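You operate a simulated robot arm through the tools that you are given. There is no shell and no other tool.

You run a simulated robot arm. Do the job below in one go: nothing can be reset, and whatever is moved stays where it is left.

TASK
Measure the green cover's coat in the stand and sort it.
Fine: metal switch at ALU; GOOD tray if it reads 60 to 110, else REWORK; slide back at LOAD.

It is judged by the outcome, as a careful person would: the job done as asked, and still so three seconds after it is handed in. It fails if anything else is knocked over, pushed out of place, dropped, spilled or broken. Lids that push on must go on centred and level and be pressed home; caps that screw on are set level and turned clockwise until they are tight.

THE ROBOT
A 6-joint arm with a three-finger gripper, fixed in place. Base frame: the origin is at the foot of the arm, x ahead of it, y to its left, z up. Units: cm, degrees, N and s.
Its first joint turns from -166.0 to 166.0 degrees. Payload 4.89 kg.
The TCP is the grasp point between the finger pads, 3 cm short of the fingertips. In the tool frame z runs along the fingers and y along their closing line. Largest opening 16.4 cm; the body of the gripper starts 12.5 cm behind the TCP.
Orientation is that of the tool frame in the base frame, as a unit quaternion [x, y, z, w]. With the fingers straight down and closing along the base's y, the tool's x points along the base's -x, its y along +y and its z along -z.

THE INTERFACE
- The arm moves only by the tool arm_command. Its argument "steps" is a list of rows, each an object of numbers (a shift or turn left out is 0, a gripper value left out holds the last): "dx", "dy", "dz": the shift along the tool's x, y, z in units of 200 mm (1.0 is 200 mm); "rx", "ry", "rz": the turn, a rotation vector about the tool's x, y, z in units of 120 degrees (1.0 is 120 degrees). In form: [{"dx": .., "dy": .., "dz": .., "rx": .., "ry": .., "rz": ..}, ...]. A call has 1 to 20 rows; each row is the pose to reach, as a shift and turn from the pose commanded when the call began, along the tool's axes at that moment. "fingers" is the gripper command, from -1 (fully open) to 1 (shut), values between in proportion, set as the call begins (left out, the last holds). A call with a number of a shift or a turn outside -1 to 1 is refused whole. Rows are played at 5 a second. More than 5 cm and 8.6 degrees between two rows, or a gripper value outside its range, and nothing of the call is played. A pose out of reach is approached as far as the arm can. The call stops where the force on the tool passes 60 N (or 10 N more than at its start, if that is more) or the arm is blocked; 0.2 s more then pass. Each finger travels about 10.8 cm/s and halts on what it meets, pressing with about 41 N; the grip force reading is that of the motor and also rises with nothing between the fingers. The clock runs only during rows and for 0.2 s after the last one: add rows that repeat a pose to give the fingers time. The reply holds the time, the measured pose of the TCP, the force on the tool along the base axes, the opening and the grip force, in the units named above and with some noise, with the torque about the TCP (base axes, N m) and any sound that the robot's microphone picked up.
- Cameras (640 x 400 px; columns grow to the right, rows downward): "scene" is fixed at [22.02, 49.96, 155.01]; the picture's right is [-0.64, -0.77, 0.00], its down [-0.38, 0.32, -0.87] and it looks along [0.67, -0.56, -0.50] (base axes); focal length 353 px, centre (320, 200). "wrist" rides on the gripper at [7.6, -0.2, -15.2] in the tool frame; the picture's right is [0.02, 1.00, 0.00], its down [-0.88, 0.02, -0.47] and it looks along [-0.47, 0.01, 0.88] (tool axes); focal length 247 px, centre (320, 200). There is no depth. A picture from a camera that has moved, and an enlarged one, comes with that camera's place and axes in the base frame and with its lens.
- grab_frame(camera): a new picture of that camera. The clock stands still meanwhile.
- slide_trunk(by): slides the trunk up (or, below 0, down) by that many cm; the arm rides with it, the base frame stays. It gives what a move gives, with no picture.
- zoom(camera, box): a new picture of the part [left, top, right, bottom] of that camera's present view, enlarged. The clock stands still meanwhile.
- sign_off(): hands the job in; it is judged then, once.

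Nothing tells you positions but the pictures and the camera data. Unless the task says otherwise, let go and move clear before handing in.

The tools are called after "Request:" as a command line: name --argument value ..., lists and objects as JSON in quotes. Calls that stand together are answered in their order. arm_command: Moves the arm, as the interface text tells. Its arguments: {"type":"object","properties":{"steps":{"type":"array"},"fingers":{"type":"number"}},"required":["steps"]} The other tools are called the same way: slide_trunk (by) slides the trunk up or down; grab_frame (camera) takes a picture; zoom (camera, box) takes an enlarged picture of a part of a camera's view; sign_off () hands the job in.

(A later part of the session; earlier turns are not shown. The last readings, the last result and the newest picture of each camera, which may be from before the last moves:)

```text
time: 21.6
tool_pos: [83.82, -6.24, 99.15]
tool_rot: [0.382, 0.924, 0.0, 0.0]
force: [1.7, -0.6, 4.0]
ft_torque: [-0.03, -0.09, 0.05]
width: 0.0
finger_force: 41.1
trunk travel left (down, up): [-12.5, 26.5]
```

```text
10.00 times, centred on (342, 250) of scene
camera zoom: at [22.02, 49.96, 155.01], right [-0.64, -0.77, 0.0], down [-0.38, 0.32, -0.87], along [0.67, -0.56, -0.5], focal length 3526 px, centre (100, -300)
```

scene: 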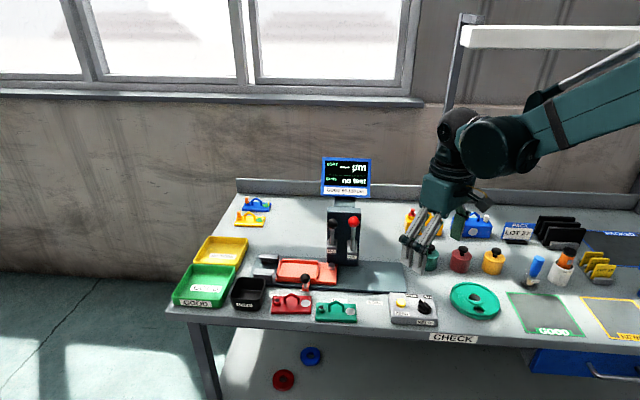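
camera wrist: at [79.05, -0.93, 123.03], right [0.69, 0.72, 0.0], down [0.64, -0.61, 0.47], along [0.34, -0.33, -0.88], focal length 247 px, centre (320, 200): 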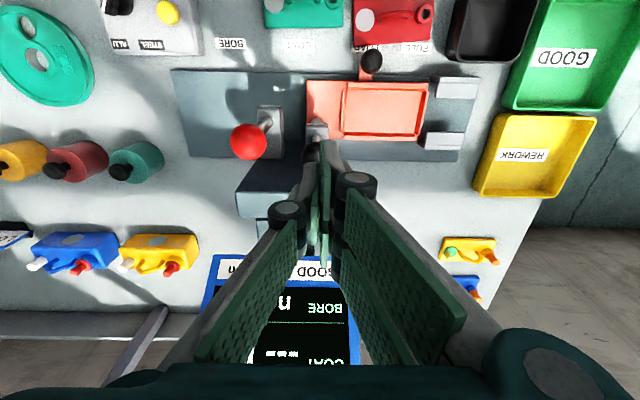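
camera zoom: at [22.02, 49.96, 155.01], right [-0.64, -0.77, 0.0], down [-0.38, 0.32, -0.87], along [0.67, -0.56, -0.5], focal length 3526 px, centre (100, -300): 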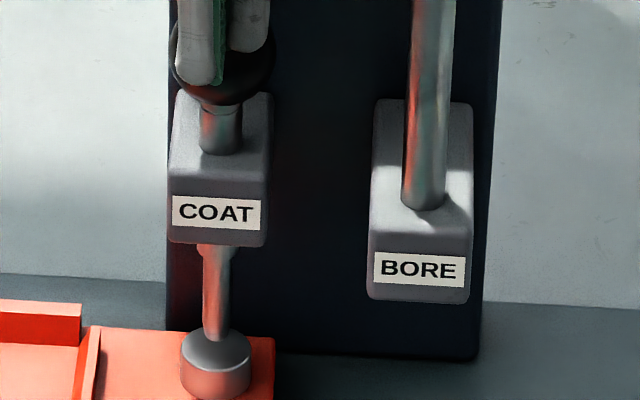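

Request:
arm_command --steps '[{"dz": 0.01}, {"dz": 0.02}, {"dz": 0.02}, {"dz": 0.02}]'

Request:
zoom --camera "scene" --box '[300, 150, 400, 270]'

```text
time: 22.6
tool_pos: [83.83, -6.23, 98.76]
tool_rot: [0.383, 0.924, 0.0, 0.001]
force: [1.2, 1.8, 4.9]
ft_torque: [-0.01, -0.06, 0.0]
width: 0.0
finger_force: 40.8
trunk travel left (down, up): [-12.5, 26.5]
```

```text
3.33 times, centred on (350, 210) of scene
camera zoom: at [22.02, 49.96, 155.01], right [-0.64, -0.77, 0.0], down [-0.38, 0.32, -0.87], along [0.67, -0.56, -0.5], focal length 1175 px, centre (220, 167)
```

zoom: 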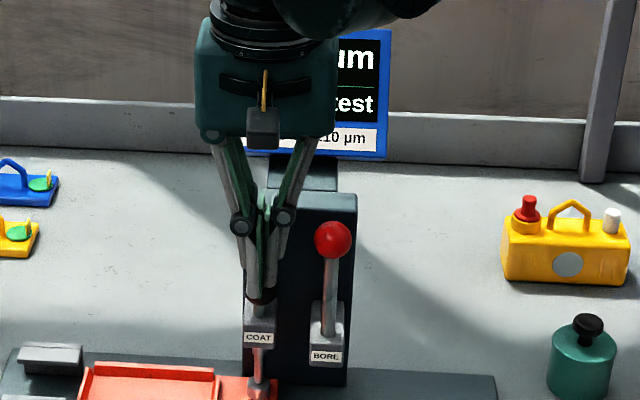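

Request:
arm_command --steps '[{"dz": 0.01}, {"dz": 0.015}, {"dz": 0.02}, {"dz": 0.025}, {"dz": 0.025}]'

Request:
zoom --camera "scene" --box '[310, 230, 374, 270]'

```text
time: 23.6
tool_pos: [83.73, -6.25, 98.67]
tool_rot: [0.383, 0.924, 0.001, 0.001]
force: [-7.9, 2.3, 35.9]
ft_torque: [-0.16, -0.08, -0.05]
width: 0.58
finger_force: 44.7
trunk travel left (down, up): [-12.5, 26.5]
stopped in row 5: the force on the tool passed its limit at 63 N (the readings are from after the stop); the commanded pose is now the measured one
```

```text
10.00 times, centred on (342, 250) of scene
camera zoom: at [22.02, 49.96, 155.01], right [-0.64, -0.77, 0.0], down [-0.38, 0.32, -0.87], along [0.67, -0.56, -0.5], focal length 3526 px, centre (100, -300)
```

zoom: 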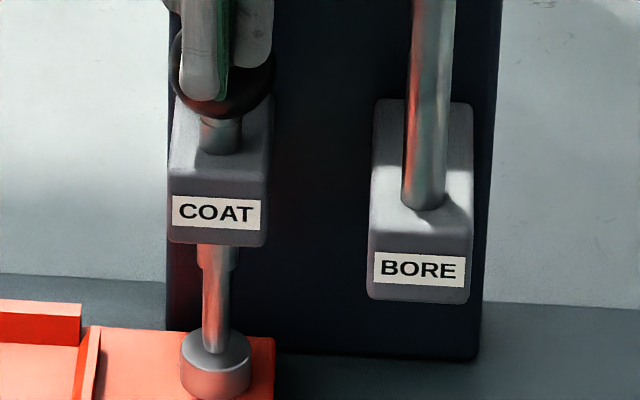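

The probe has touched the reference post. I'll hold a moment, then rise and read the display.

Request:
zoom --camera "scene" --box '[310, 150, 400, 206]'

Request:
zoom --camera "wrist" --box '[200, 250, 460, 400]'

Request:
arm_command --steps '[{}, {}, {}, {"dz": -0.1}, {"dz": -0.25}, {"dz": -0.4}, {"dz": -0.5}]'

Request:
zoom --camera "scene" --box '[310, 150, 400, 206]'

Request:
zoom --camera "wrist" --box '[200, 250, 460, 400]'

```text
7.11 times, centred on (355, 178) of scene
camera zoom: at [22.02, 49.96, 155.01], right [-0.64, -0.77, 0.0], down [-0.38, 0.32, -0.87], along [0.67, -0.56, -0.5], focal length 2507 px, centre (71, 356)
```

zoom: 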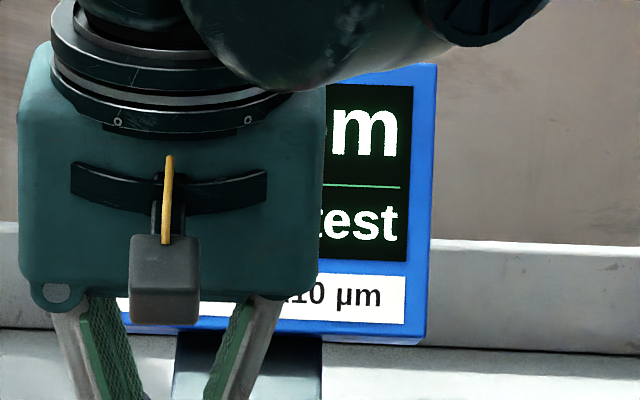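

```text
2.46 times, centred on (330, 325) of wrist
camera zoom: at [78.22, -1.0, 113.84], right [0.69, 0.72, 0.0], down [0.64, -0.61, 0.47], along [0.34, -0.33, -0.88], focal length 608 px, centre (295, -108)
```

zoom: 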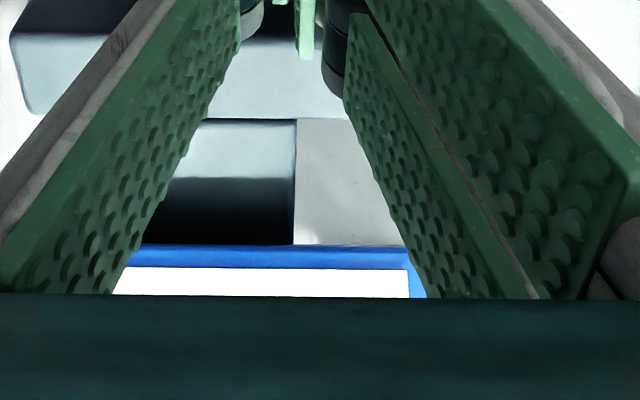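

```text
time: 25.2
tool_pos: [84.13, -6.46, 108.3]
tool_rot: [0.383, 0.924, 0.001, 0.0]
force: [1.1, 0.7, 0.4]
ft_torque: [0.0, 0.1, 0.01]
width: 0.0
finger_force: 44.9
trunk travel left (down, up): [-12.5, 26.5]
```

```text
7.11 times, centred on (355, 178) of scene
camera zoom: at [22.02, 49.96, 155.01], right [-0.64, -0.77, 0.0], down [-0.38, 0.32, -0.87], along [0.67, -0.56, -0.5], focal length 2507 px, centre (71, 356)
```

zoom: 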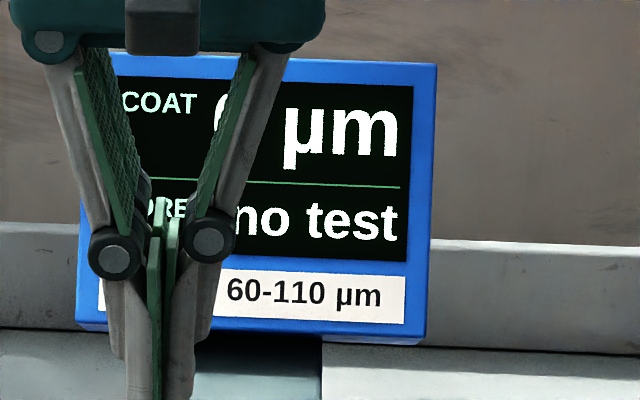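

```text
2.46 times, centred on (330, 325) of wrist
camera zoom: at [78.59, -1.02, 123.58], right [0.69, 0.72, 0.0], down [0.64, -0.61, 0.47], along [0.34, -0.33, -0.88], focal length 608 px, centre (295, -108)
```

zoom: 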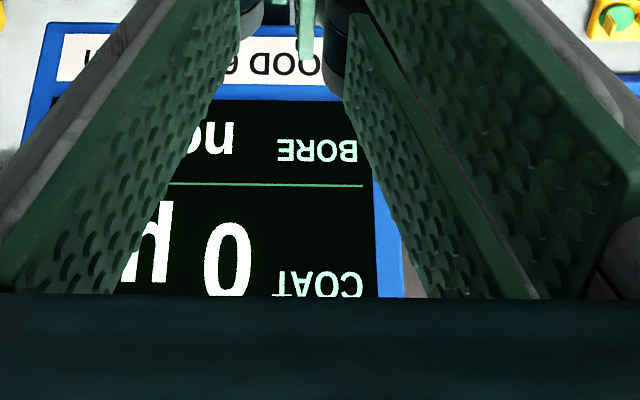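

The display holds "0 µm" on the bare reference, so the gauge is already zeroed for ALU. Next I'll measure the pocket position precisely before picking up the cover.

Request:
zoom --camera "wrist" --box '[280, 20, 480, 180]'

Request:
zoom --camera "scene" --box '[310, 190, 380, 270]'

Request:
grab_frame --camera "wrist"

```text
2.50 times, centred on (380, 100) of wrist
camera zoom: at [78.59, -1.02, 123.58], right [0.69, 0.72, 0.0], down [0.64, -0.61, 0.47], along [0.34, -0.33, -0.88], focal length 617 px, centre (170, 450)
```

zoom: 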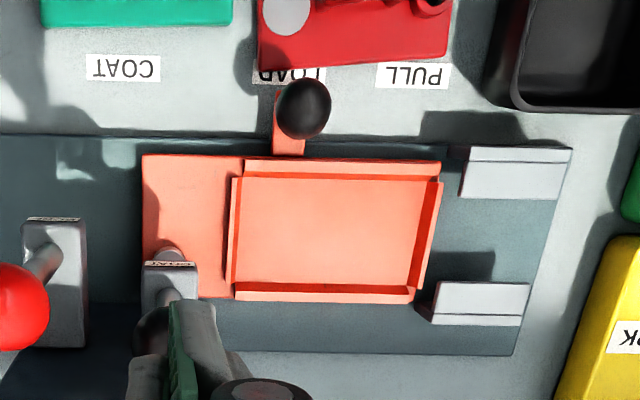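

```text
5.00 times, centred on (345, 230) of scene
camera zoom: at [22.02, 49.96, 155.01], right [-0.64, -0.77, 0.0], down [-0.38, 0.32, -0.87], along [0.67, -0.56, -0.5], focal length 1763 px, centre (195, 50)
```

zoom: 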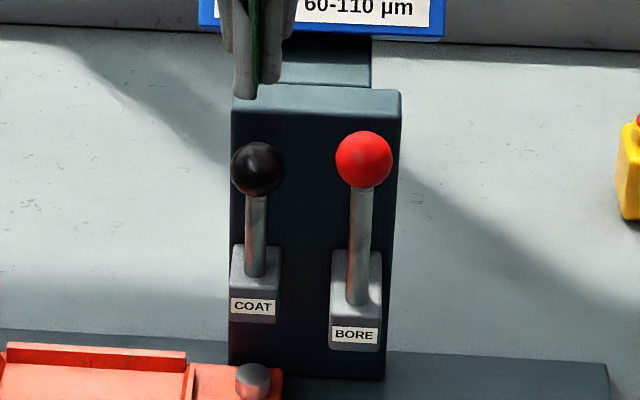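

```text
taken
camera wrist: at [78.59, -1.02, 123.58], right [0.69, 0.72, 0.0], down [0.64, -0.61, 0.47], along [0.34, -0.33, -0.88], focal length 247 px, centre (320, 200)
```

wrist: 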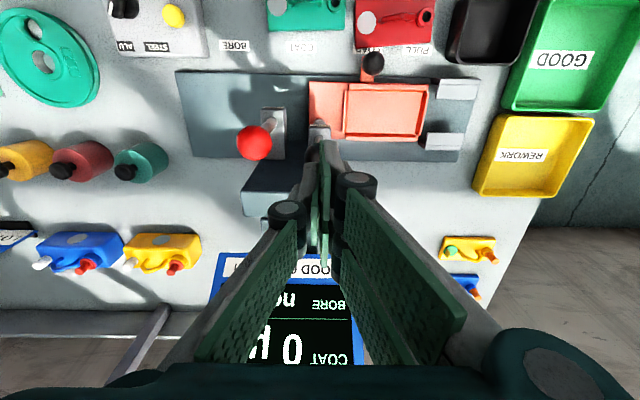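

The plunger has sprung back up and the pocket centre is at (90.05,1.66), turned 45°. Now I'll move over the green cover's handle with the gripper turned so the fingers close across it.

Request:
arm_command --steps '[{"dx": 0.15, "dy": -0.02, "rz": 0.067}, {"dx": 0.35, "dy": -0.06, "rz": 0.134}, {"dx": 0.55, "dy": -0.1, "rz": 0.2}, {"dx": 0.7, "dy": -0.13, "rz": 0.267}, {"dx": 0.765, "dy": -0.135, "rz": 0.334}, {"dx": 0.765, "dy": -0.135, "dz": 0.05, "rz": 0.4}, {"dx": 0.765, "dy": -0.135, "dz": 0.15, "rz": 0.467}, {"dx": 0.765, "dy": -0.135, "dz": 0.25, "rz": 0.534}, {"dx": 0.765, "dy": -0.135, "dz": 0.35, "rz": 0.6}, {"dx": 0.765, "dy": -0.135, "dz": 0.4, "rz": 0.667}, {"dx": 0.765, "dy": -0.135, "dz": 0.4, "rz": 0.734}, {"dx": 0.765, "dy": -0.135, "dz": 0.4, "rz": 0.734}]' --fingers 0.39

Request:
grab_frame --camera "wrist"

Request:
zoom --camera "scene" --box '[310, 150, 400, 206]'

```text
time: 27.8
tool_pos: [71.14, 2.52, 100.56]
tool_rot: [0.918, 0.397, 0.0, 0.0]
force: [0.3, -0.7, -0.3]
ft_torque: [0.02, 0.03, 0.02]
width: 5.01
finger_force: 0.1
trunk travel left (down, up): [-12.5, 26.5]
```

```text
taken
camera wrist: at [76.24, 8.23, 115.72], right [0.74, -0.67, 0.0], down [-0.59, -0.66, 0.47], along [-0.31, -0.35, -0.88], focal length 247 px, centre (320, 200)
```

wrist: 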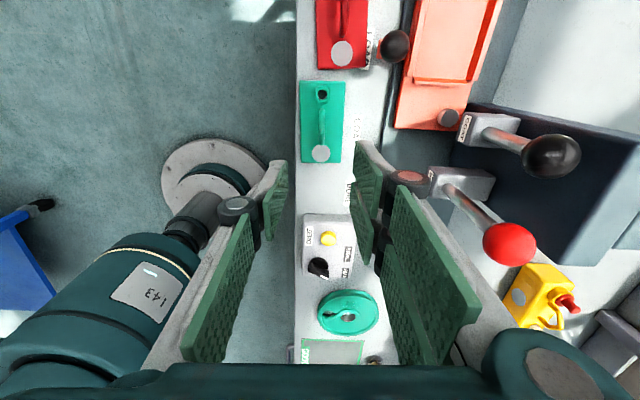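

```text
7.11 times, centred on (355, 178) of scene
camera zoom: at [22.02, 49.96, 155.01], right [-0.64, -0.77, 0.0], down [-0.38, 0.32, -0.87], along [0.67, -0.56, -0.5], focal length 2507 px, centre (71, 356)
```

zoom: 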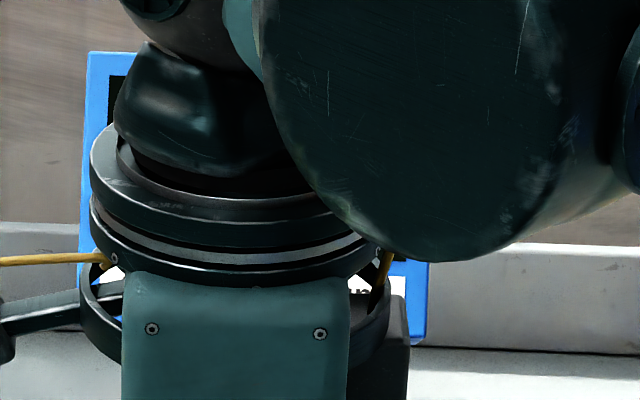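

Request:
zoom --camera "wrist" --box '[270, 60, 370, 180]'

```text
3.33 times, centred on (320, 120) of wrist
camera zoom: at [76.24, 8.23, 115.72], right [0.74, -0.67, 0.0], down [-0.59, -0.66, 0.47], along [-0.31, -0.35, -0.88], focal length 823 px, centre (320, 467)
```

zoom: 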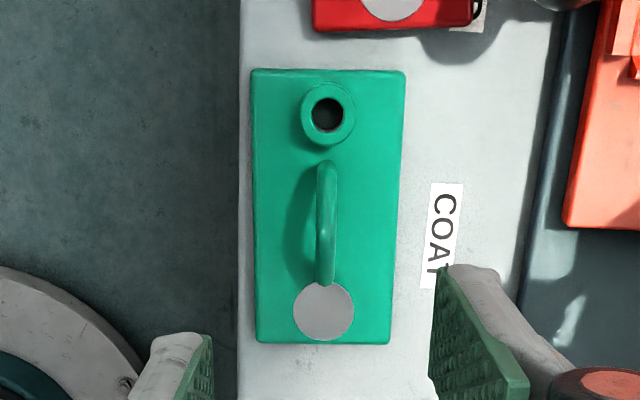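

The cover is nicely in line with the fingers. I'll centre on the handle and go down in stages.

Request:
arm_command --steps '[{"dx": 0.015, "dy": 0.0125, "dz": 0.15}, {"dx": 0.015, "dy": 0.0125, "dz": 0.33}, {"dx": 0.015, "dy": 0.0125, "dz": 0.45}, {"dx": 0.015, "dy": 0.0125, "dz": 0.528}, {"dx": 0.015, "dy": 0.0125, "dz": 0.528}]'

Request:
zoom --camera "wrist" --box '[240, 80, 400, 240]'

Request:
zoom --camera "scene" --box '[290, 250, 390, 330]'

```text
time: 29.0
tool_pos: [71.58, 2.69, 89.85]
tool_rot: [0.917, 0.398, 0.0, 0.0]
force: [-0.2, 0.2, 0.1]
ft_torque: [-0.02, -0.03, 0.01]
width: 5.0
finger_force: 0.0
trunk travel left (down, up): [-12.5, 26.5]
```

```text
2.50 times, centred on (320, 160) of wrist
camera zoom: at [76.78, 8.45, 105.06], right [0.74, -0.67, 0.0], down [-0.59, -0.66, 0.47], along [-0.31, -0.35, -0.88], focal length 617 px, centre (320, 300)
```

zoom: 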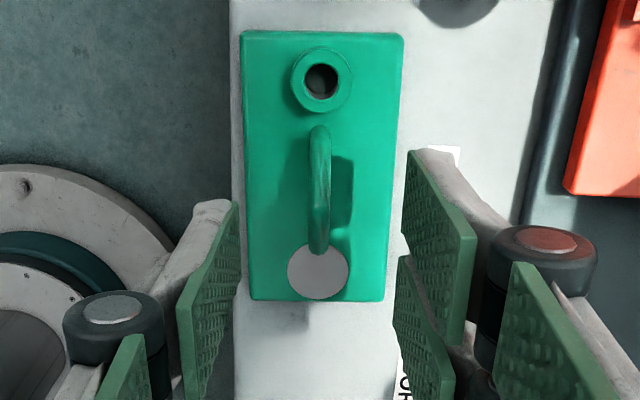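

```text
5.00 times, centred on (340, 290) of scene
camera zoom: at [22.02, 49.96, 155.01], right [-0.64, -0.77, 0.0], down [-0.38, 0.32, -0.87], along [0.67, -0.56, -0.5], focal length 1763 px, centre (220, -250)
```

zoom: 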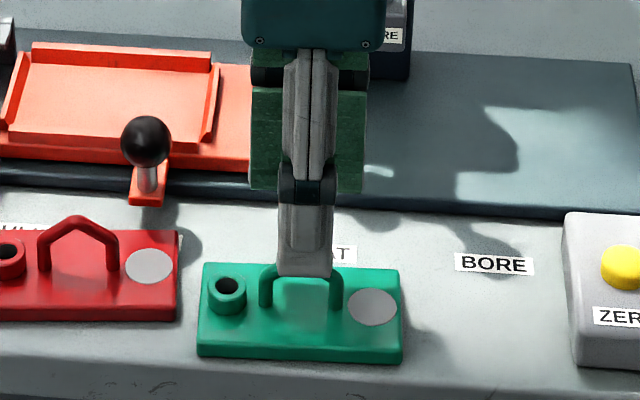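

Request:
arm_command --steps '[{"dz": 0.08}, {"dz": 0.14}, {"dz": 0.17}, {"dz": 0.17}]'

Request:
zoom --camera "wrist" --box '[240, 100, 400, 260]'

Request:
zoom --camera "scene" --box '[300, 270, 370, 330]'

```text
time: 30.0
tool_pos: [71.57, 2.79, 86.46]
tool_rot: [0.917, 0.398, 0.002, 0.001]
force: [1.0, 1.1, -0.1]
ft_torque: [0.03, 0.03, 0.01]
width: 5.01
finger_force: 0.0
trunk travel left (down, up): [-12.5, 26.5]
```

```text
2.50 times, centred on (320, 180) of wrist
camera zoom: at [76.72, 8.36, 101.73], right [0.75, -0.67, 0.0], down [-0.59, -0.66, 0.47], along [-0.31, -0.35, -0.88], focal length 617 px, centre (320, 250)
```

zoom: 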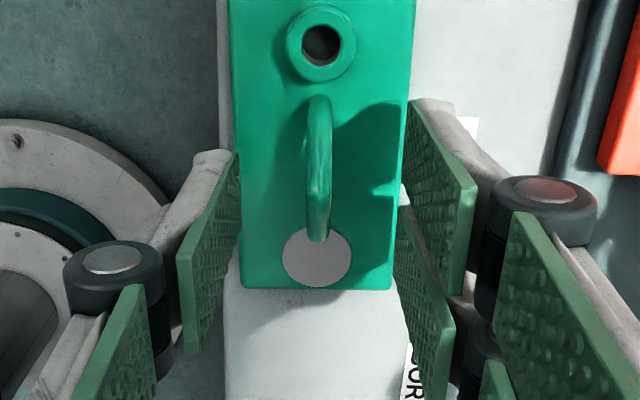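

```text
6.67 times, centred on (335, 300) of scene
camera zoom: at [22.02, 49.96, 155.01], right [-0.64, -0.77, 0.0], down [-0.38, 0.32, -0.87], along [0.67, -0.56, -0.5], focal length 2351 px, centre (220, -467)
```

zoom: 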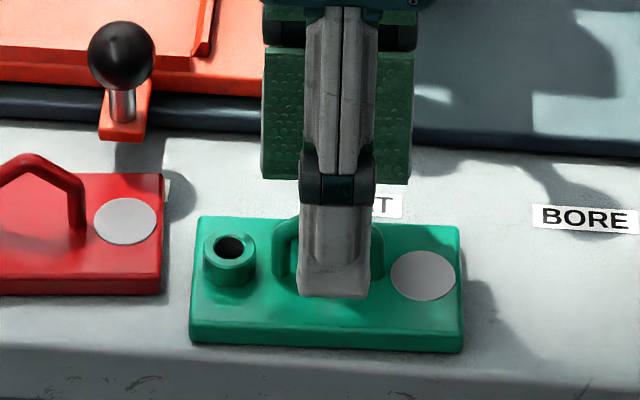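

Request:
arm_command --steps '[{"dz": 0.02}, {"dz": 0.02}]'

Request:
arm_command --steps '[{}, {}, {}, {}, {}]' --fingers 1.0

Request:
zoom --camera "wrist" --box '[240, 100, 400, 260]'

```text
time: 30.6
tool_pos: [71.59, 2.7, 86.01]
tool_rot: [0.917, 0.398, 0.001, 0.0]
force: [1.1, 0.8, -0.3]
ft_torque: [-0.01, -0.05, 0.01]
width: 5.02
finger_force: 0.1
trunk travel left (down, up): [-12.5, 26.5]
```

```text
time: 31.8
tool_pos: [71.53, 2.67, 86.1]
tool_rot: [0.917, 0.398, 0.002, 0.0]
force: [-0.5, -0.4, -0.1]
ft_torque: [-0.05, -0.03, -0.01]
width: 0.76
finger_force: 40.9
trunk travel left (down, up): [-12.5, 26.5]
```

```text
2.50 times, centred on (320, 180) of wrist
camera zoom: at [76.72, 8.35, 101.29], right [0.74, -0.67, 0.0], down [-0.59, -0.66, 0.47], along [-0.31, -0.35, -0.88], focal length 617 px, centre (320, 250)
```

zoom: 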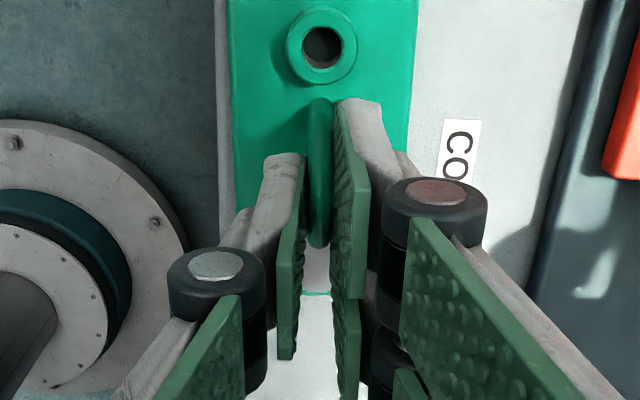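

The handle is gripped (0.76 cm). I'll lift straight up and check the hold.

Request:
arm_command --steps '[{"dz": -0.05}, {"dz": -0.15}, {"dz": -0.3}, {"dz": -0.45}, {"dz": -0.6}, {"dz": -0.65}, {"dz": -0.65}]'

Request:
grab_frame --camera "wrist"

Request:
grab_frame --camera "scene"

```text
time: 33.4
tool_pos: [71.61, 2.51, 99.25]
tool_rot: [0.918, 0.398, 0.001, 0.001]
force: [-0.4, -1.2, -2.3]
ft_torque: [-0.03, -0.04, -0.01]
width: 0.75
finger_force: 40.9
trunk travel left (down, up): [-12.5, 26.5]
```

```text
taken
camera wrist: at [76.69, 8.34, 114.44], right [0.75, -0.67, 0.0], down [-0.59, -0.66, 0.47], along [-0.31, -0.35, -0.88], focal length 247 px, centre (320, 200)
```

wrist: 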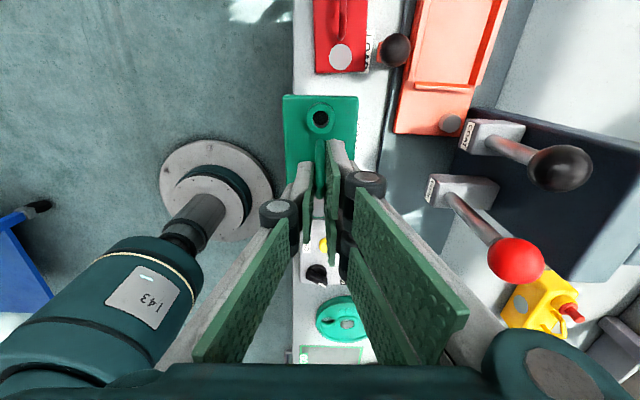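

```text
taken
```

scene: 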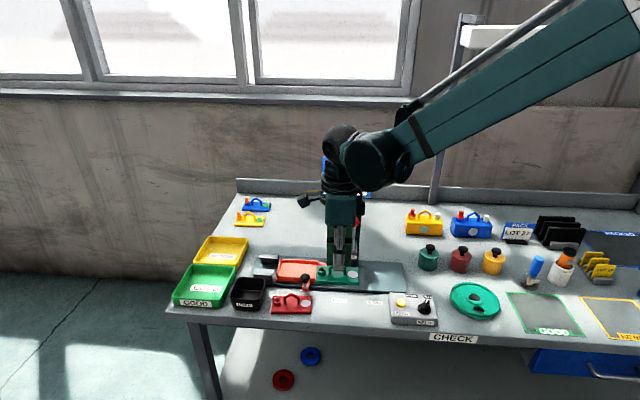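

Request:
zoom --camera "scene" --box '[300, 210, 400, 310]'

Request:
zoom --camera "wrist" --box '[260, 80, 380, 200]'

```text
4.00 times, centred on (350, 260) of scene
camera zoom: at [22.02, 49.96, 155.01], right [-0.64, -0.77, 0.0], down [-0.38, 0.32, -0.87], along [0.67, -0.56, -0.5], focal length 1410 px, centre (200, -40)
```

zoom: 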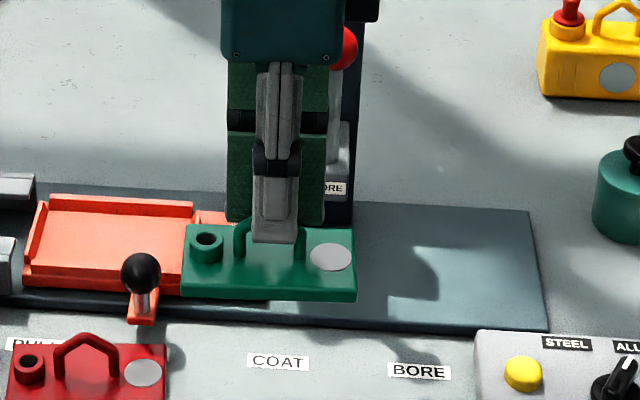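

```text
3.33 times, centred on (320, 140) of wrist
camera zoom: at [76.69, 8.34, 114.44], right [0.75, -0.67, 0.0], down [-0.59, -0.66, 0.47], along [-0.31, -0.35, -0.88], focal length 823 px, centre (320, 400)
```

zoom: 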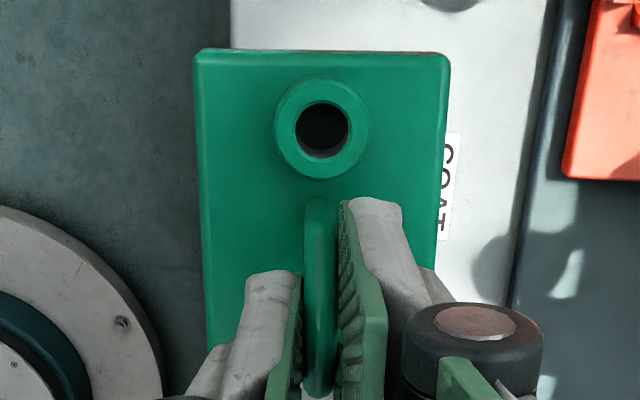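

The cover hangs level, with its centre 0.5 cm to the left of the TCP. Now I'll carry it over the pocket, high enough to clear the slide's ball handle.

Request:
arm_command --steps '[{"dx": 0.08, "dy": 0.1, "rz": 0.003}, {"dx": 0.2, "dy": 0.24, "rz": 0.007}, {"dx": 0.32, "dy": 0.39, "rz": 0.011}, {"dx": 0.44, "dy": 0.54, "rz": 0.0146}, {"dx": 0.54, "dy": 0.66, "rz": 0.0146}, {"dx": 0.575, "dy": 0.701, "rz": 0.0146}, {"dx": 0.575, "dy": 0.701, "rz": 0.0146}]'

Request:
grab_frame --camera "wrist"

Request:
zoom --camera "wrist" --box '[230, 60, 430, 220]'

Request:
zoom --camera "scene" --box '[250, 210, 350, 310]'

```text
time: 35.0
tool_pos: [89.72, 1.44, 99.04]
tool_rot: [0.923, 0.384, 0.0, 0.0]
force: [-0.3, -0.5, -2.9]
ft_torque: [0.0, 0.03, 0.01]
width: 0.73
finger_force: 40.7
trunk travel left (down, up): [-12.5, 26.5]
```

```text
taken
camera wrist: at [94.93, 7.03, 114.28], right [0.72, -0.69, 0.0], down [-0.61, -0.64, 0.47], along [-0.33, -0.34, -0.88], focal length 247 px, centre (320, 200)
```

wrist: 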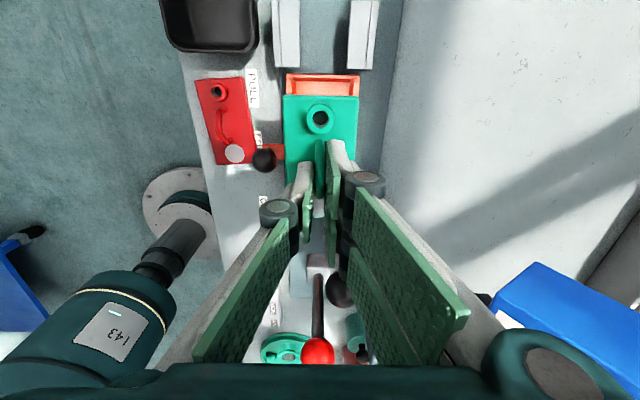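

```text
2.50 times, centred on (330, 140) of wrist
camera zoom: at [94.93, 7.03, 114.28], right [0.72, -0.69, 0.0], down [-0.61, -0.64, 0.47], along [-0.33, -0.34, -0.88], focal length 617 px, centre (295, 350)
```

zoom: 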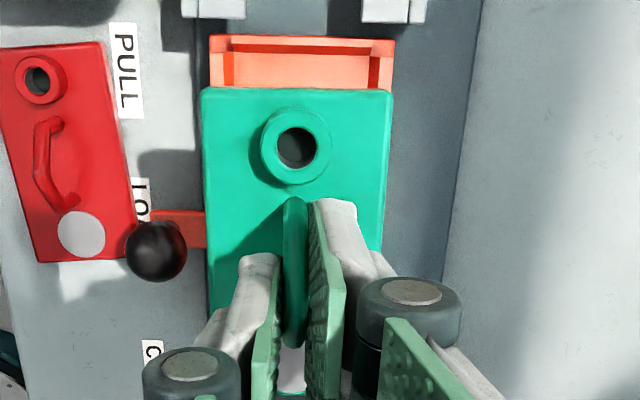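

```text
4.00 times, centred on (300, 260) of scene
camera zoom: at [22.02, 49.96, 155.01], right [-0.64, -0.77, 0.0], down [-0.38, 0.32, -0.87], along [0.67, -0.56, -0.5], focal length 1410 px, centre (400, -40)
```

zoom: 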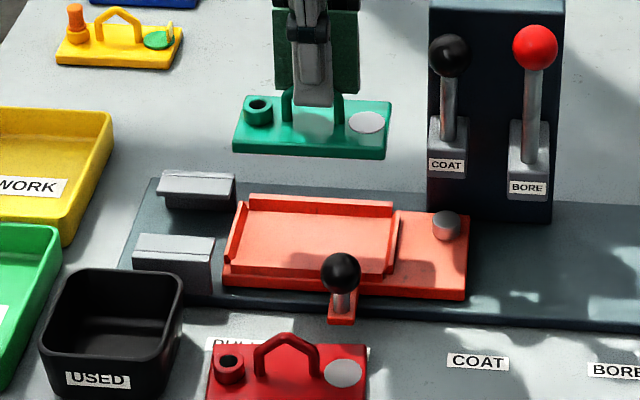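

The cover is above the pocket. I'll shift a hair to the back and lower until it is just above the pocket walls, then check the alignment again.

Request:
arm_command --steps '[{"dy": 0.007, "dz": 0.1}, {"dy": 0.007, "dz": 0.25}, {"dy": 0.007, "dz": 0.38}, {"dy": 0.007, "dz": 0.44}, {"dy": 0.007, "dz": 0.44}]'

Request:
zoom --camera "wrist" --box '[230, 60, 430, 220]'

Request:
zoom --camera "scene" --box '[260, 240, 340, 300]'

```text
time: 36.2
tool_pos: [89.76, 1.33, 90.2]
tool_rot: [0.923, 0.385, 0.002, 0.0]
force: [0.3, -0.4, -1.8]
ft_torque: [-0.03, -0.02, 0.04]
width: 0.73
finger_force: 40.9
trunk travel left (down, up): [-12.5, 26.5]
```

```text
2.50 times, centred on (330, 140) of wrist
camera zoom: at [95.08, 6.86, 105.48], right [0.72, -0.69, 0.0], down [-0.61, -0.64, 0.47], along [-0.33, -0.34, -0.88], focal length 617 px, centre (295, 350)
```

zoom: 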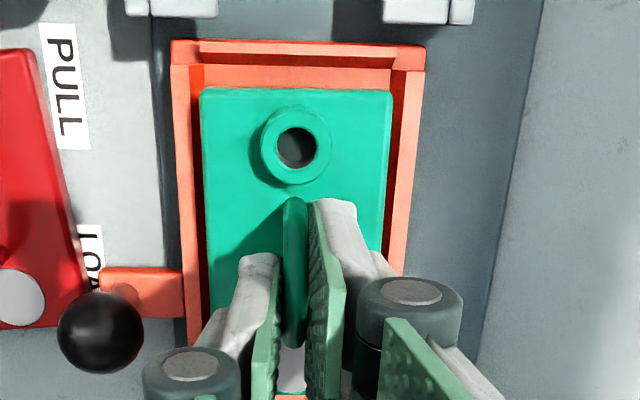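

```text
6.67 times, centred on (300, 270) of scene
camera zoom: at [22.02, 49.96, 155.01], right [-0.64, -0.77, 0.0], down [-0.38, 0.32, -0.87], along [0.67, -0.56, -0.5], focal length 2351 px, centre (453, -267)
```

zoom: 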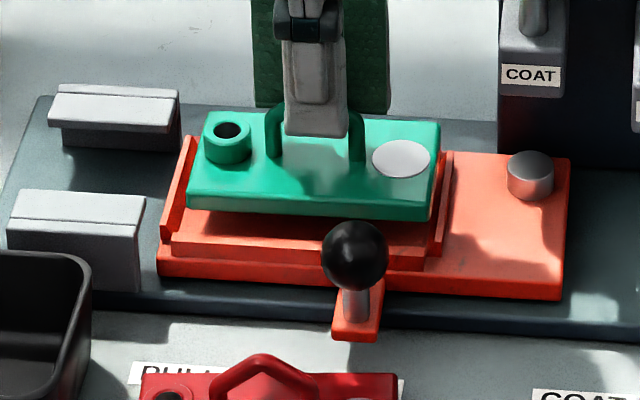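

Alignment looks good; a millimetre more to the left and I'll lower it into the pocket.

Request:
arm_command --steps '[{"dx": 0.006, "dy": 0.003, "dz": 0.02}, {"dx": 0.006, "dy": 0.003, "dz": 0.045}, {"dx": 0.006, "dy": 0.003, "dz": 0.065}, {"dx": 0.006, "dy": 0.003, "dz": 0.08}, {"dx": 0.006, "dy": 0.003, "dz": 0.08}]'

Request:
zoom --camera "wrist" --box '[230, 60, 430, 220]'

Request:
zoom --camera "scene" --box '[260, 240, 340, 300]'

```text
time: 37.4
tool_pos: [90.0, 1.52, 88.69]
tool_rot: [0.923, 0.384, 0.001, 0.0]
force: [0.6, 0.6, -1.6]
ft_torque: [-0.01, -0.02, -0.01]
width: 0.71
finger_force: 41.4
trunk travel left (down, up): [-12.5, 26.5]
```

```text
2.50 times, centred on (330, 140) of wrist
camera zoom: at [95.21, 6.97, 103.92], right [0.72, -0.69, 0.0], down [-0.61, -0.64, 0.47], along [-0.32, -0.34, -0.88], focal length 617 px, centre (295, 350)
```

zoom: 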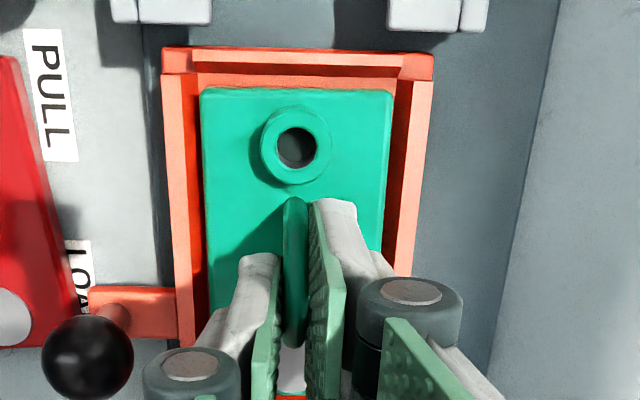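

```text
6.67 times, centred on (300, 270) of scene
camera zoom: at [22.02, 49.96, 155.01], right [-0.64, -0.77, 0.0], down [-0.38, 0.32, -0.87], along [0.67, -0.56, -0.5], focal length 2351 px, centre (453, -267)
```

zoom: 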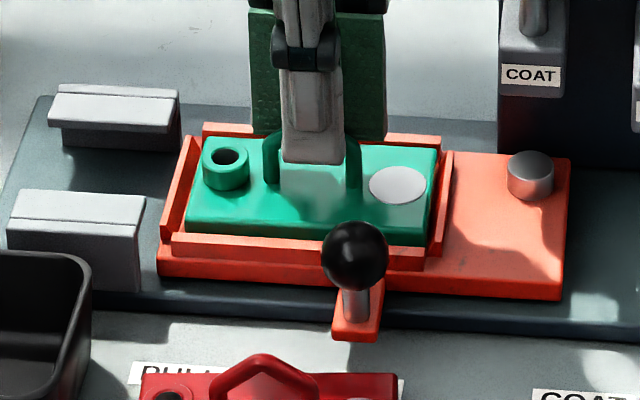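

Request:
arm_command --steps '[{"dz": 0.01}, {"dz": 0.02}, {"dz": 0.03}, {"dz": 0.03}]'

Request:
zoom --camera "scene" --box '[260, 240, 340, 300]'

```text
time: 38.4
tool_pos: [89.85, 1.42, 88.16]
tool_rot: [0.923, 0.385, 0.001, 0.0]
force: [10.2, -6.4, 39.4]
ft_torque: [-0.4, -0.5, 0.01]
width: 0.71
finger_force: 40.6
trunk travel left (down, up): [-12.5, 26.5]
```

```text
6.67 times, centred on (300, 270) of scene
camera zoom: at [22.02, 49.96, 155.01], right [-0.64, -0.77, 0.0], down [-0.38, 0.32, -0.87], along [0.67, -0.56, -0.5], focal length 2351 px, centre (453, -267)
```

zoom: 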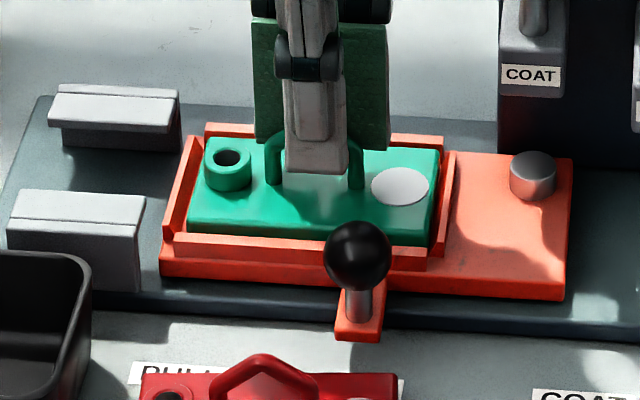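

Request:
zoom --camera "scene" --box '[276, 255, 324, 285]'

Request:
zoom --camera "wrist" --box '[230, 60, 430, 220]'

```text
13.33 times, centred on (300, 270) of scene
camera zoom: at [22.02, 49.96, 155.01], right [-0.64, -0.77, 0.0], down [-0.38, 0.32, -0.87], along [0.67, -0.56, -0.5], focal length 4701 px, centre (587, -733)
```

zoom: 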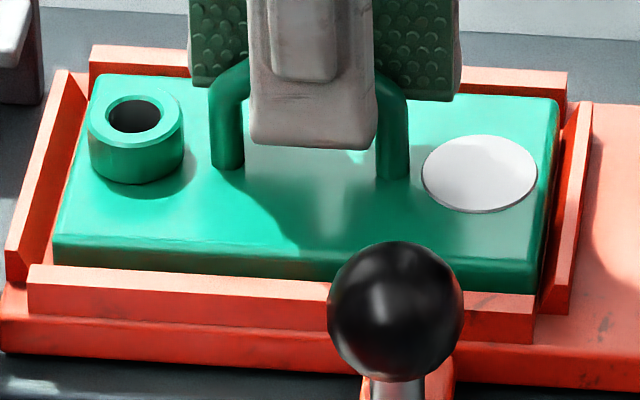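

```text
2.50 times, centred on (330, 140) of wrist
camera zoom: at [95.05, 6.91, 103.43], right [0.72, -0.69, 0.0], down [-0.61, -0.64, 0.47], along [-0.32, -0.34, -0.88], focal length 617 px, centre (295, 350)
```

zoom: 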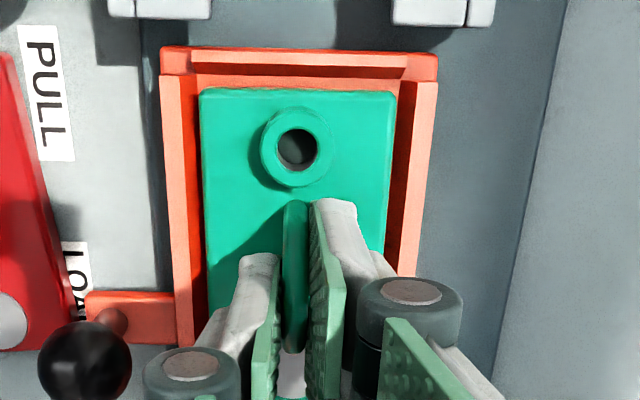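

The cover is down inside the pocket walls and level. I'll ease off the pressure, open the fingers and rise.

Request:
arm_command --steps '[{"dz": -0.008}, {"dz": -0.012}, {"dz": -0.012}]'

Request:
arm_command --steps '[{}, {}, {}]' --fingers 0.5

Request:
arm_command --steps '[{"dz": -0.08}, {"dz": -0.25}, {"dz": -0.45}, {"dz": -0.65}, {"dz": -0.85}, {"dz": -0.95}]'

Request:
zoom --camera "scene" --box '[260, 240, 340, 300]'

Request:
grab_frame --camera "wrist"

```text
time: 39.2
tool_pos: [89.78, 1.42, 88.31]
tool_rot: [0.923, 0.384, 0.0, 0.0]
force: [-0.3, 0.0, -2.0]
ft_torque: [0.0, 0.03, 0.01]
width: 0.71
finger_force: 40.8
trunk travel left (down, up): [-12.5, 26.5]
```

```text
time: 40.0
tool_pos: [89.8, 1.54, 88.33]
tool_rot: [0.923, 0.385, 0.001, 0.0]
force: [0.4, -0.1, -0.1]
ft_torque: [0.0, 0.01, 0.0]
width: 4.08
finger_force: 0.0
trunk travel left (down, up): [-12.5, 26.5]
```

```text
time: 41.4
tool_pos: [89.65, 1.48, 107.22]
tool_rot: [0.923, 0.384, 0.001, 0.0]
force: [-0.4, 0.1, -0.4]
ft_torque: [0.0, 0.04, 0.0]
width: 4.09
finger_force: 0.0
trunk travel left (down, up): [-12.5, 26.5]
```

```text
6.67 times, centred on (300, 270) of scene
camera zoom: at [22.02, 49.96, 155.01], right [-0.64, -0.77, 0.0], down [-0.38, 0.32, -0.87], along [0.67, -0.56, -0.5], focal length 2351 px, centre (453, -267)
```

zoom: 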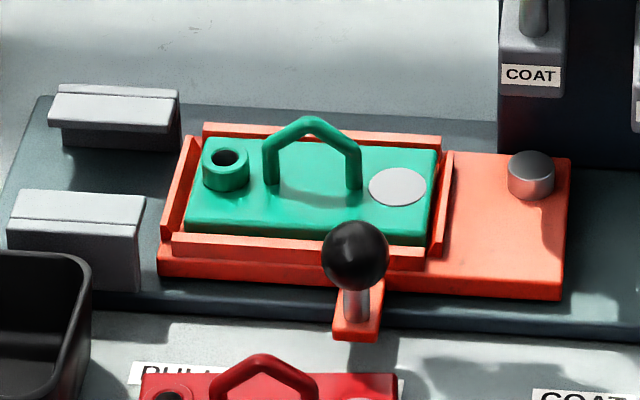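

```text
taken
camera wrist: at [94.96, 7.01, 122.58], right [0.72, -0.69, 0.0], down [-0.61, -0.64, 0.47], along [-0.33, -0.34, -0.88], focal length 247 px, centre (320, 200)
```

wrist: 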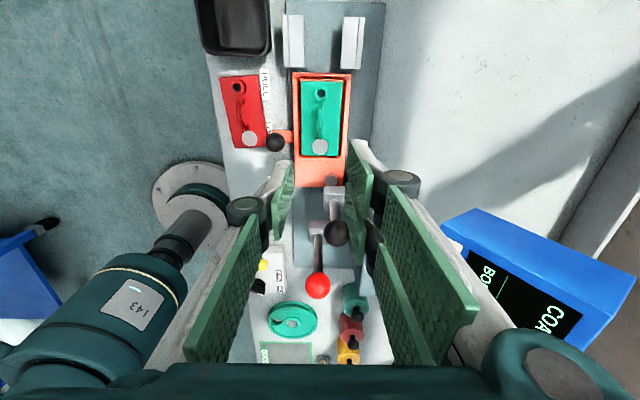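

The green cover is seated in the slide. Next I'll take hold of the slide's black ball handle (about (83.1,4.45,85.8)) to draw the slide right to COAT; first I'll hover above it with the fingers turned to close along the rail.

Request:
arm_command --steps '[{"dx": -0.03, "dy": -0.08, "dz": 0.0, "rz": -0.069}, {"dx": -0.06, "dy": -0.16, "dz": 0.0, "rz": -0.138}, {"dx": -0.1, "dy": -0.24, "dz": 0.0, "rz": -0.207}, {"dx": -0.126, "dy": -0.312, "dz": 0.0, "rz": -0.276}, {"dx": -0.126, "dy": -0.312, "dz": 0.05, "rz": -0.345}, {"dx": -0.126, "dy": -0.312, "dz": 0.1, "rz": -0.414}, {"dx": -0.126, "dy": -0.312, "dz": 0.15, "rz": -0.483}, {"dx": -0.126, "dy": -0.312, "dz": 0.2, "rz": -0.552}, {"dx": -0.126, "dy": -0.312, "dz": 0.25, "rz": -0.621}, {"dx": -0.126, "dy": -0.312, "dz": 0.3, "rz": -0.69}, {"dx": -0.126, "dy": -0.312, "dz": 0.36, "rz": -0.749}, {"dx": -0.126, "dy": -0.312, "dz": 0.36, "rz": -0.749}]' --fingers 0.39

Request:
grab_frame --camera "wrist"

Request:
zoom --camera "wrist" --box '[220, 80, 420, 240]'

```text
time: 44.0
tool_pos: [83.64, 4.05, 100.15]
tool_rot: [0.382, 0.924, 0.001, 0.002]
force: [-0.7, -0.3, 0.2]
ft_torque: [0.0, 0.03, -0.02]
width: 5.02
finger_force: 0.0
trunk travel left (down, up): [-12.5, 26.5]
```

```text
taken
camera wrist: at [78.1, 9.31, 115.31], right [0.69, 0.72, 0.0], down [0.64, -0.61, 0.47], along [0.34, -0.33, -0.88], focal length 247 px, centre (320, 200)
```

wrist: 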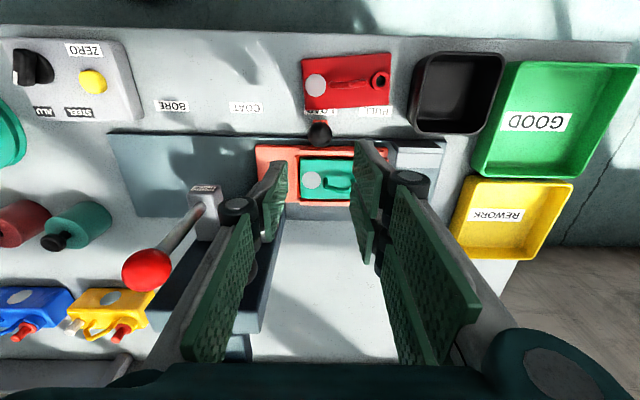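

```text
2.50 times, centred on (320, 160) of wrist
camera zoom: at [78.1, 9.31, 115.31], right [0.69, 0.72, 0.0], down [0.64, -0.61, 0.47], along [0.34, -0.33, -0.88], focal length 617 px, centre (320, 300)
```

zoom: 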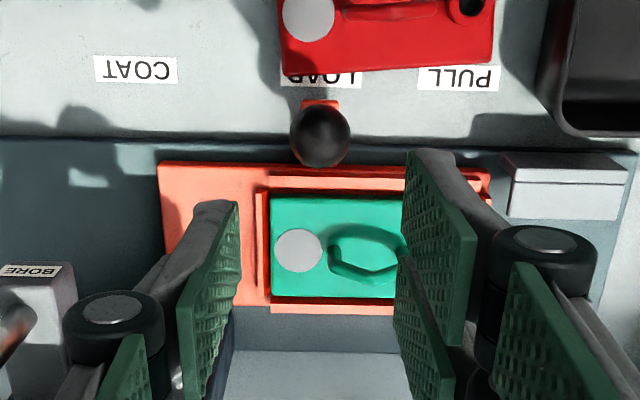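

The ball is between the fingers. I'll lower around it, staying above the slide walls and the red cover's handle, then close.

Request:
arm_command --steps '[{"dx": 0.005, "dy": -0.007, "dz": 0.15}, {"dx": 0.005, "dy": -0.007, "dz": 0.33}, {"dx": 0.005, "dy": -0.007, "dz": 0.5}, {"dx": 0.005, "dy": -0.007, "dz": 0.6}, {"dx": 0.005, "dy": -0.007, "dz": 0.635}, {"dx": 0.005, "dy": -0.007, "dz": 0.635}]'

Request:
zoom --camera "wrist" --box '[220, 80, 420, 280]'

Request:
zoom --camera "scene" --box '[260, 240, 340, 320]'

```text
time: 45.4
tool_pos: [83.51, 4.03, 87.36]
tool_rot: [0.382, 0.924, 0.0, 0.001]
force: [0.1, 1.1, 0.2]
ft_torque: [-0.02, 0.0, -0.02]
width: 5.01
finger_force: 0.2
trunk travel left (down, up): [-12.5, 26.5]
```

```text
2.00 times, centred on (320, 180) of wrist
camera zoom: at [78.0, 9.25, 102.59], right [0.69, 0.72, 0.0], down [0.64, -0.61, 0.47], along [0.34, -0.33, -0.88], focal length 494 px, centre (320, 240)
```

zoom: 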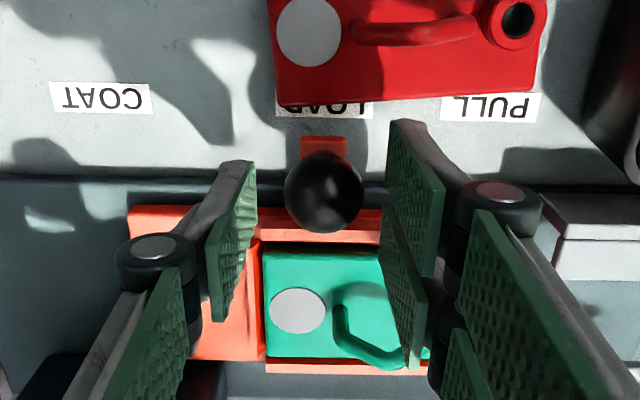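

```text
5.00 times, centred on (300, 280) of scene
camera zoom: at [22.02, 49.96, 155.01], right [-0.64, -0.77, 0.0], down [-0.38, 0.32, -0.87], along [0.67, -0.56, -0.5], focal length 1763 px, centre (420, -200)
```

zoom: 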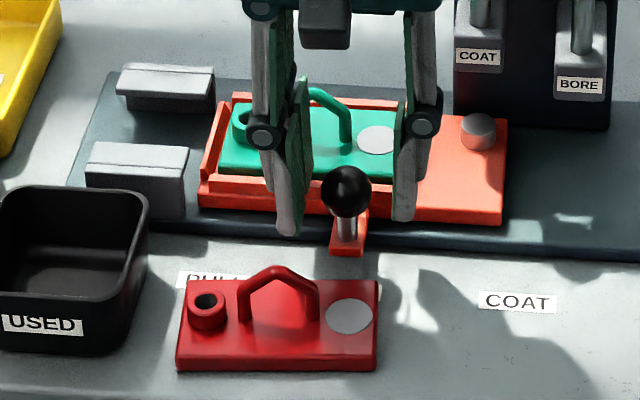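

Request:
arm_command --steps '[{}, {}, {}, {}]' --fingers 0.75

Request:
zoom --camera "wrist" --box '[220, 80, 420, 280]'

```text
time: 46.4
tool_pos: [83.54, 4.05, 87.29]
tool_rot: [0.382, 0.924, 0.0, 0.001]
force: [3.2, 2.8, -2.0]
ft_torque: [0.03, -0.05, 0.0]
width: 2.87
finger_force: 45.0
trunk travel left (down, up): [-12.5, 26.5]
```

```text
2.00 times, centred on (320, 180) of wrist
camera zoom: at [78.0, 9.26, 102.59], right [0.69, 0.72, 0.0], down [0.64, -0.61, 0.47], along [0.34, -0.33, -0.88], focal length 494 px, centre (320, 240)
```

zoom: 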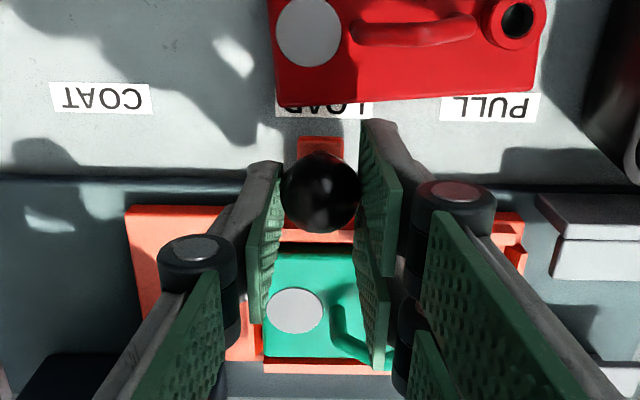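

The ball is gripped. I'll draw the slide right a couple of centimetres first, to see that it runs freely.

Request:
arm_command --steps '[{"dy": -0.03}, {"dy": -0.07}, {"dy": -0.1}, {"dy": -0.1}]'

Request:
zoom --camera "scene" --box '[260, 230, 360, 310]'

```text
time: 47.4
tool_pos: [82.2, 2.52, 87.42]
tool_rot: [0.382, 0.924, 0.0, 0.001]
force: [-7.2, 6.4, -15.5]
ft_torque: [0.14, 0.22, -0.05]
width: 2.85
finger_force: 45.1
trunk travel left (down, up): [-12.5, 26.5]
```

```text
5.00 times, centred on (310, 270) of scene
camera zoom: at [22.02, 49.96, 155.01], right [-0.64, -0.77, 0.0], down [-0.38, 0.32, -0.87], along [0.67, -0.56, -0.5], focal length 1763 px, centre (370, -150)
```

zoom: 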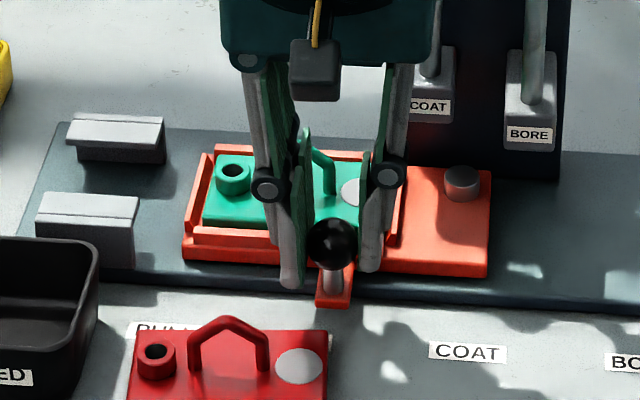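

Request:
arm_command --steps '[{"dy": -0.05, "dx": 0.003, "dz": 0.003}, {"dy": -0.1, "dx": 0.004, "dz": 0.005}, {"dy": -0.15, "dx": 0.004, "dz": 0.005}, {"dy": -0.2, "dx": 0.004, "dz": 0.005}, {"dy": -0.2, "dx": 0.004, "dz": 0.005}]'

Request:
zoom --camera "scene" --box '[260, 230, 360, 310]'

```text
time: 48.6
tool_pos: [79.23, -0.21, 87.35]
tool_rot: [0.382, 0.924, 0.0, 0.001]
force: [17.2, -17.1, 11.6]
ft_torque: [-0.39, -0.37, -0.03]
width: 2.86
finger_force: 44.8
trunk travel left (down, up): [-12.5, 26.5]
```

```text
5.00 times, centred on (310, 270) of scene
camera zoom: at [22.02, 49.96, 155.01], right [-0.64, -0.77, 0.0], down [-0.38, 0.32, -0.87], along [0.67, -0.56, -0.5], focal length 1763 px, centre (370, -150)
```

zoom: 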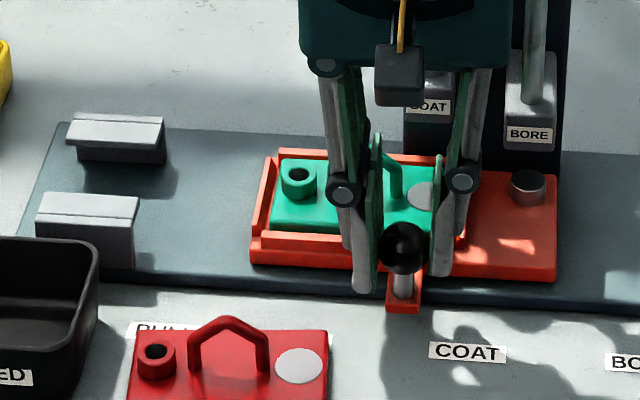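

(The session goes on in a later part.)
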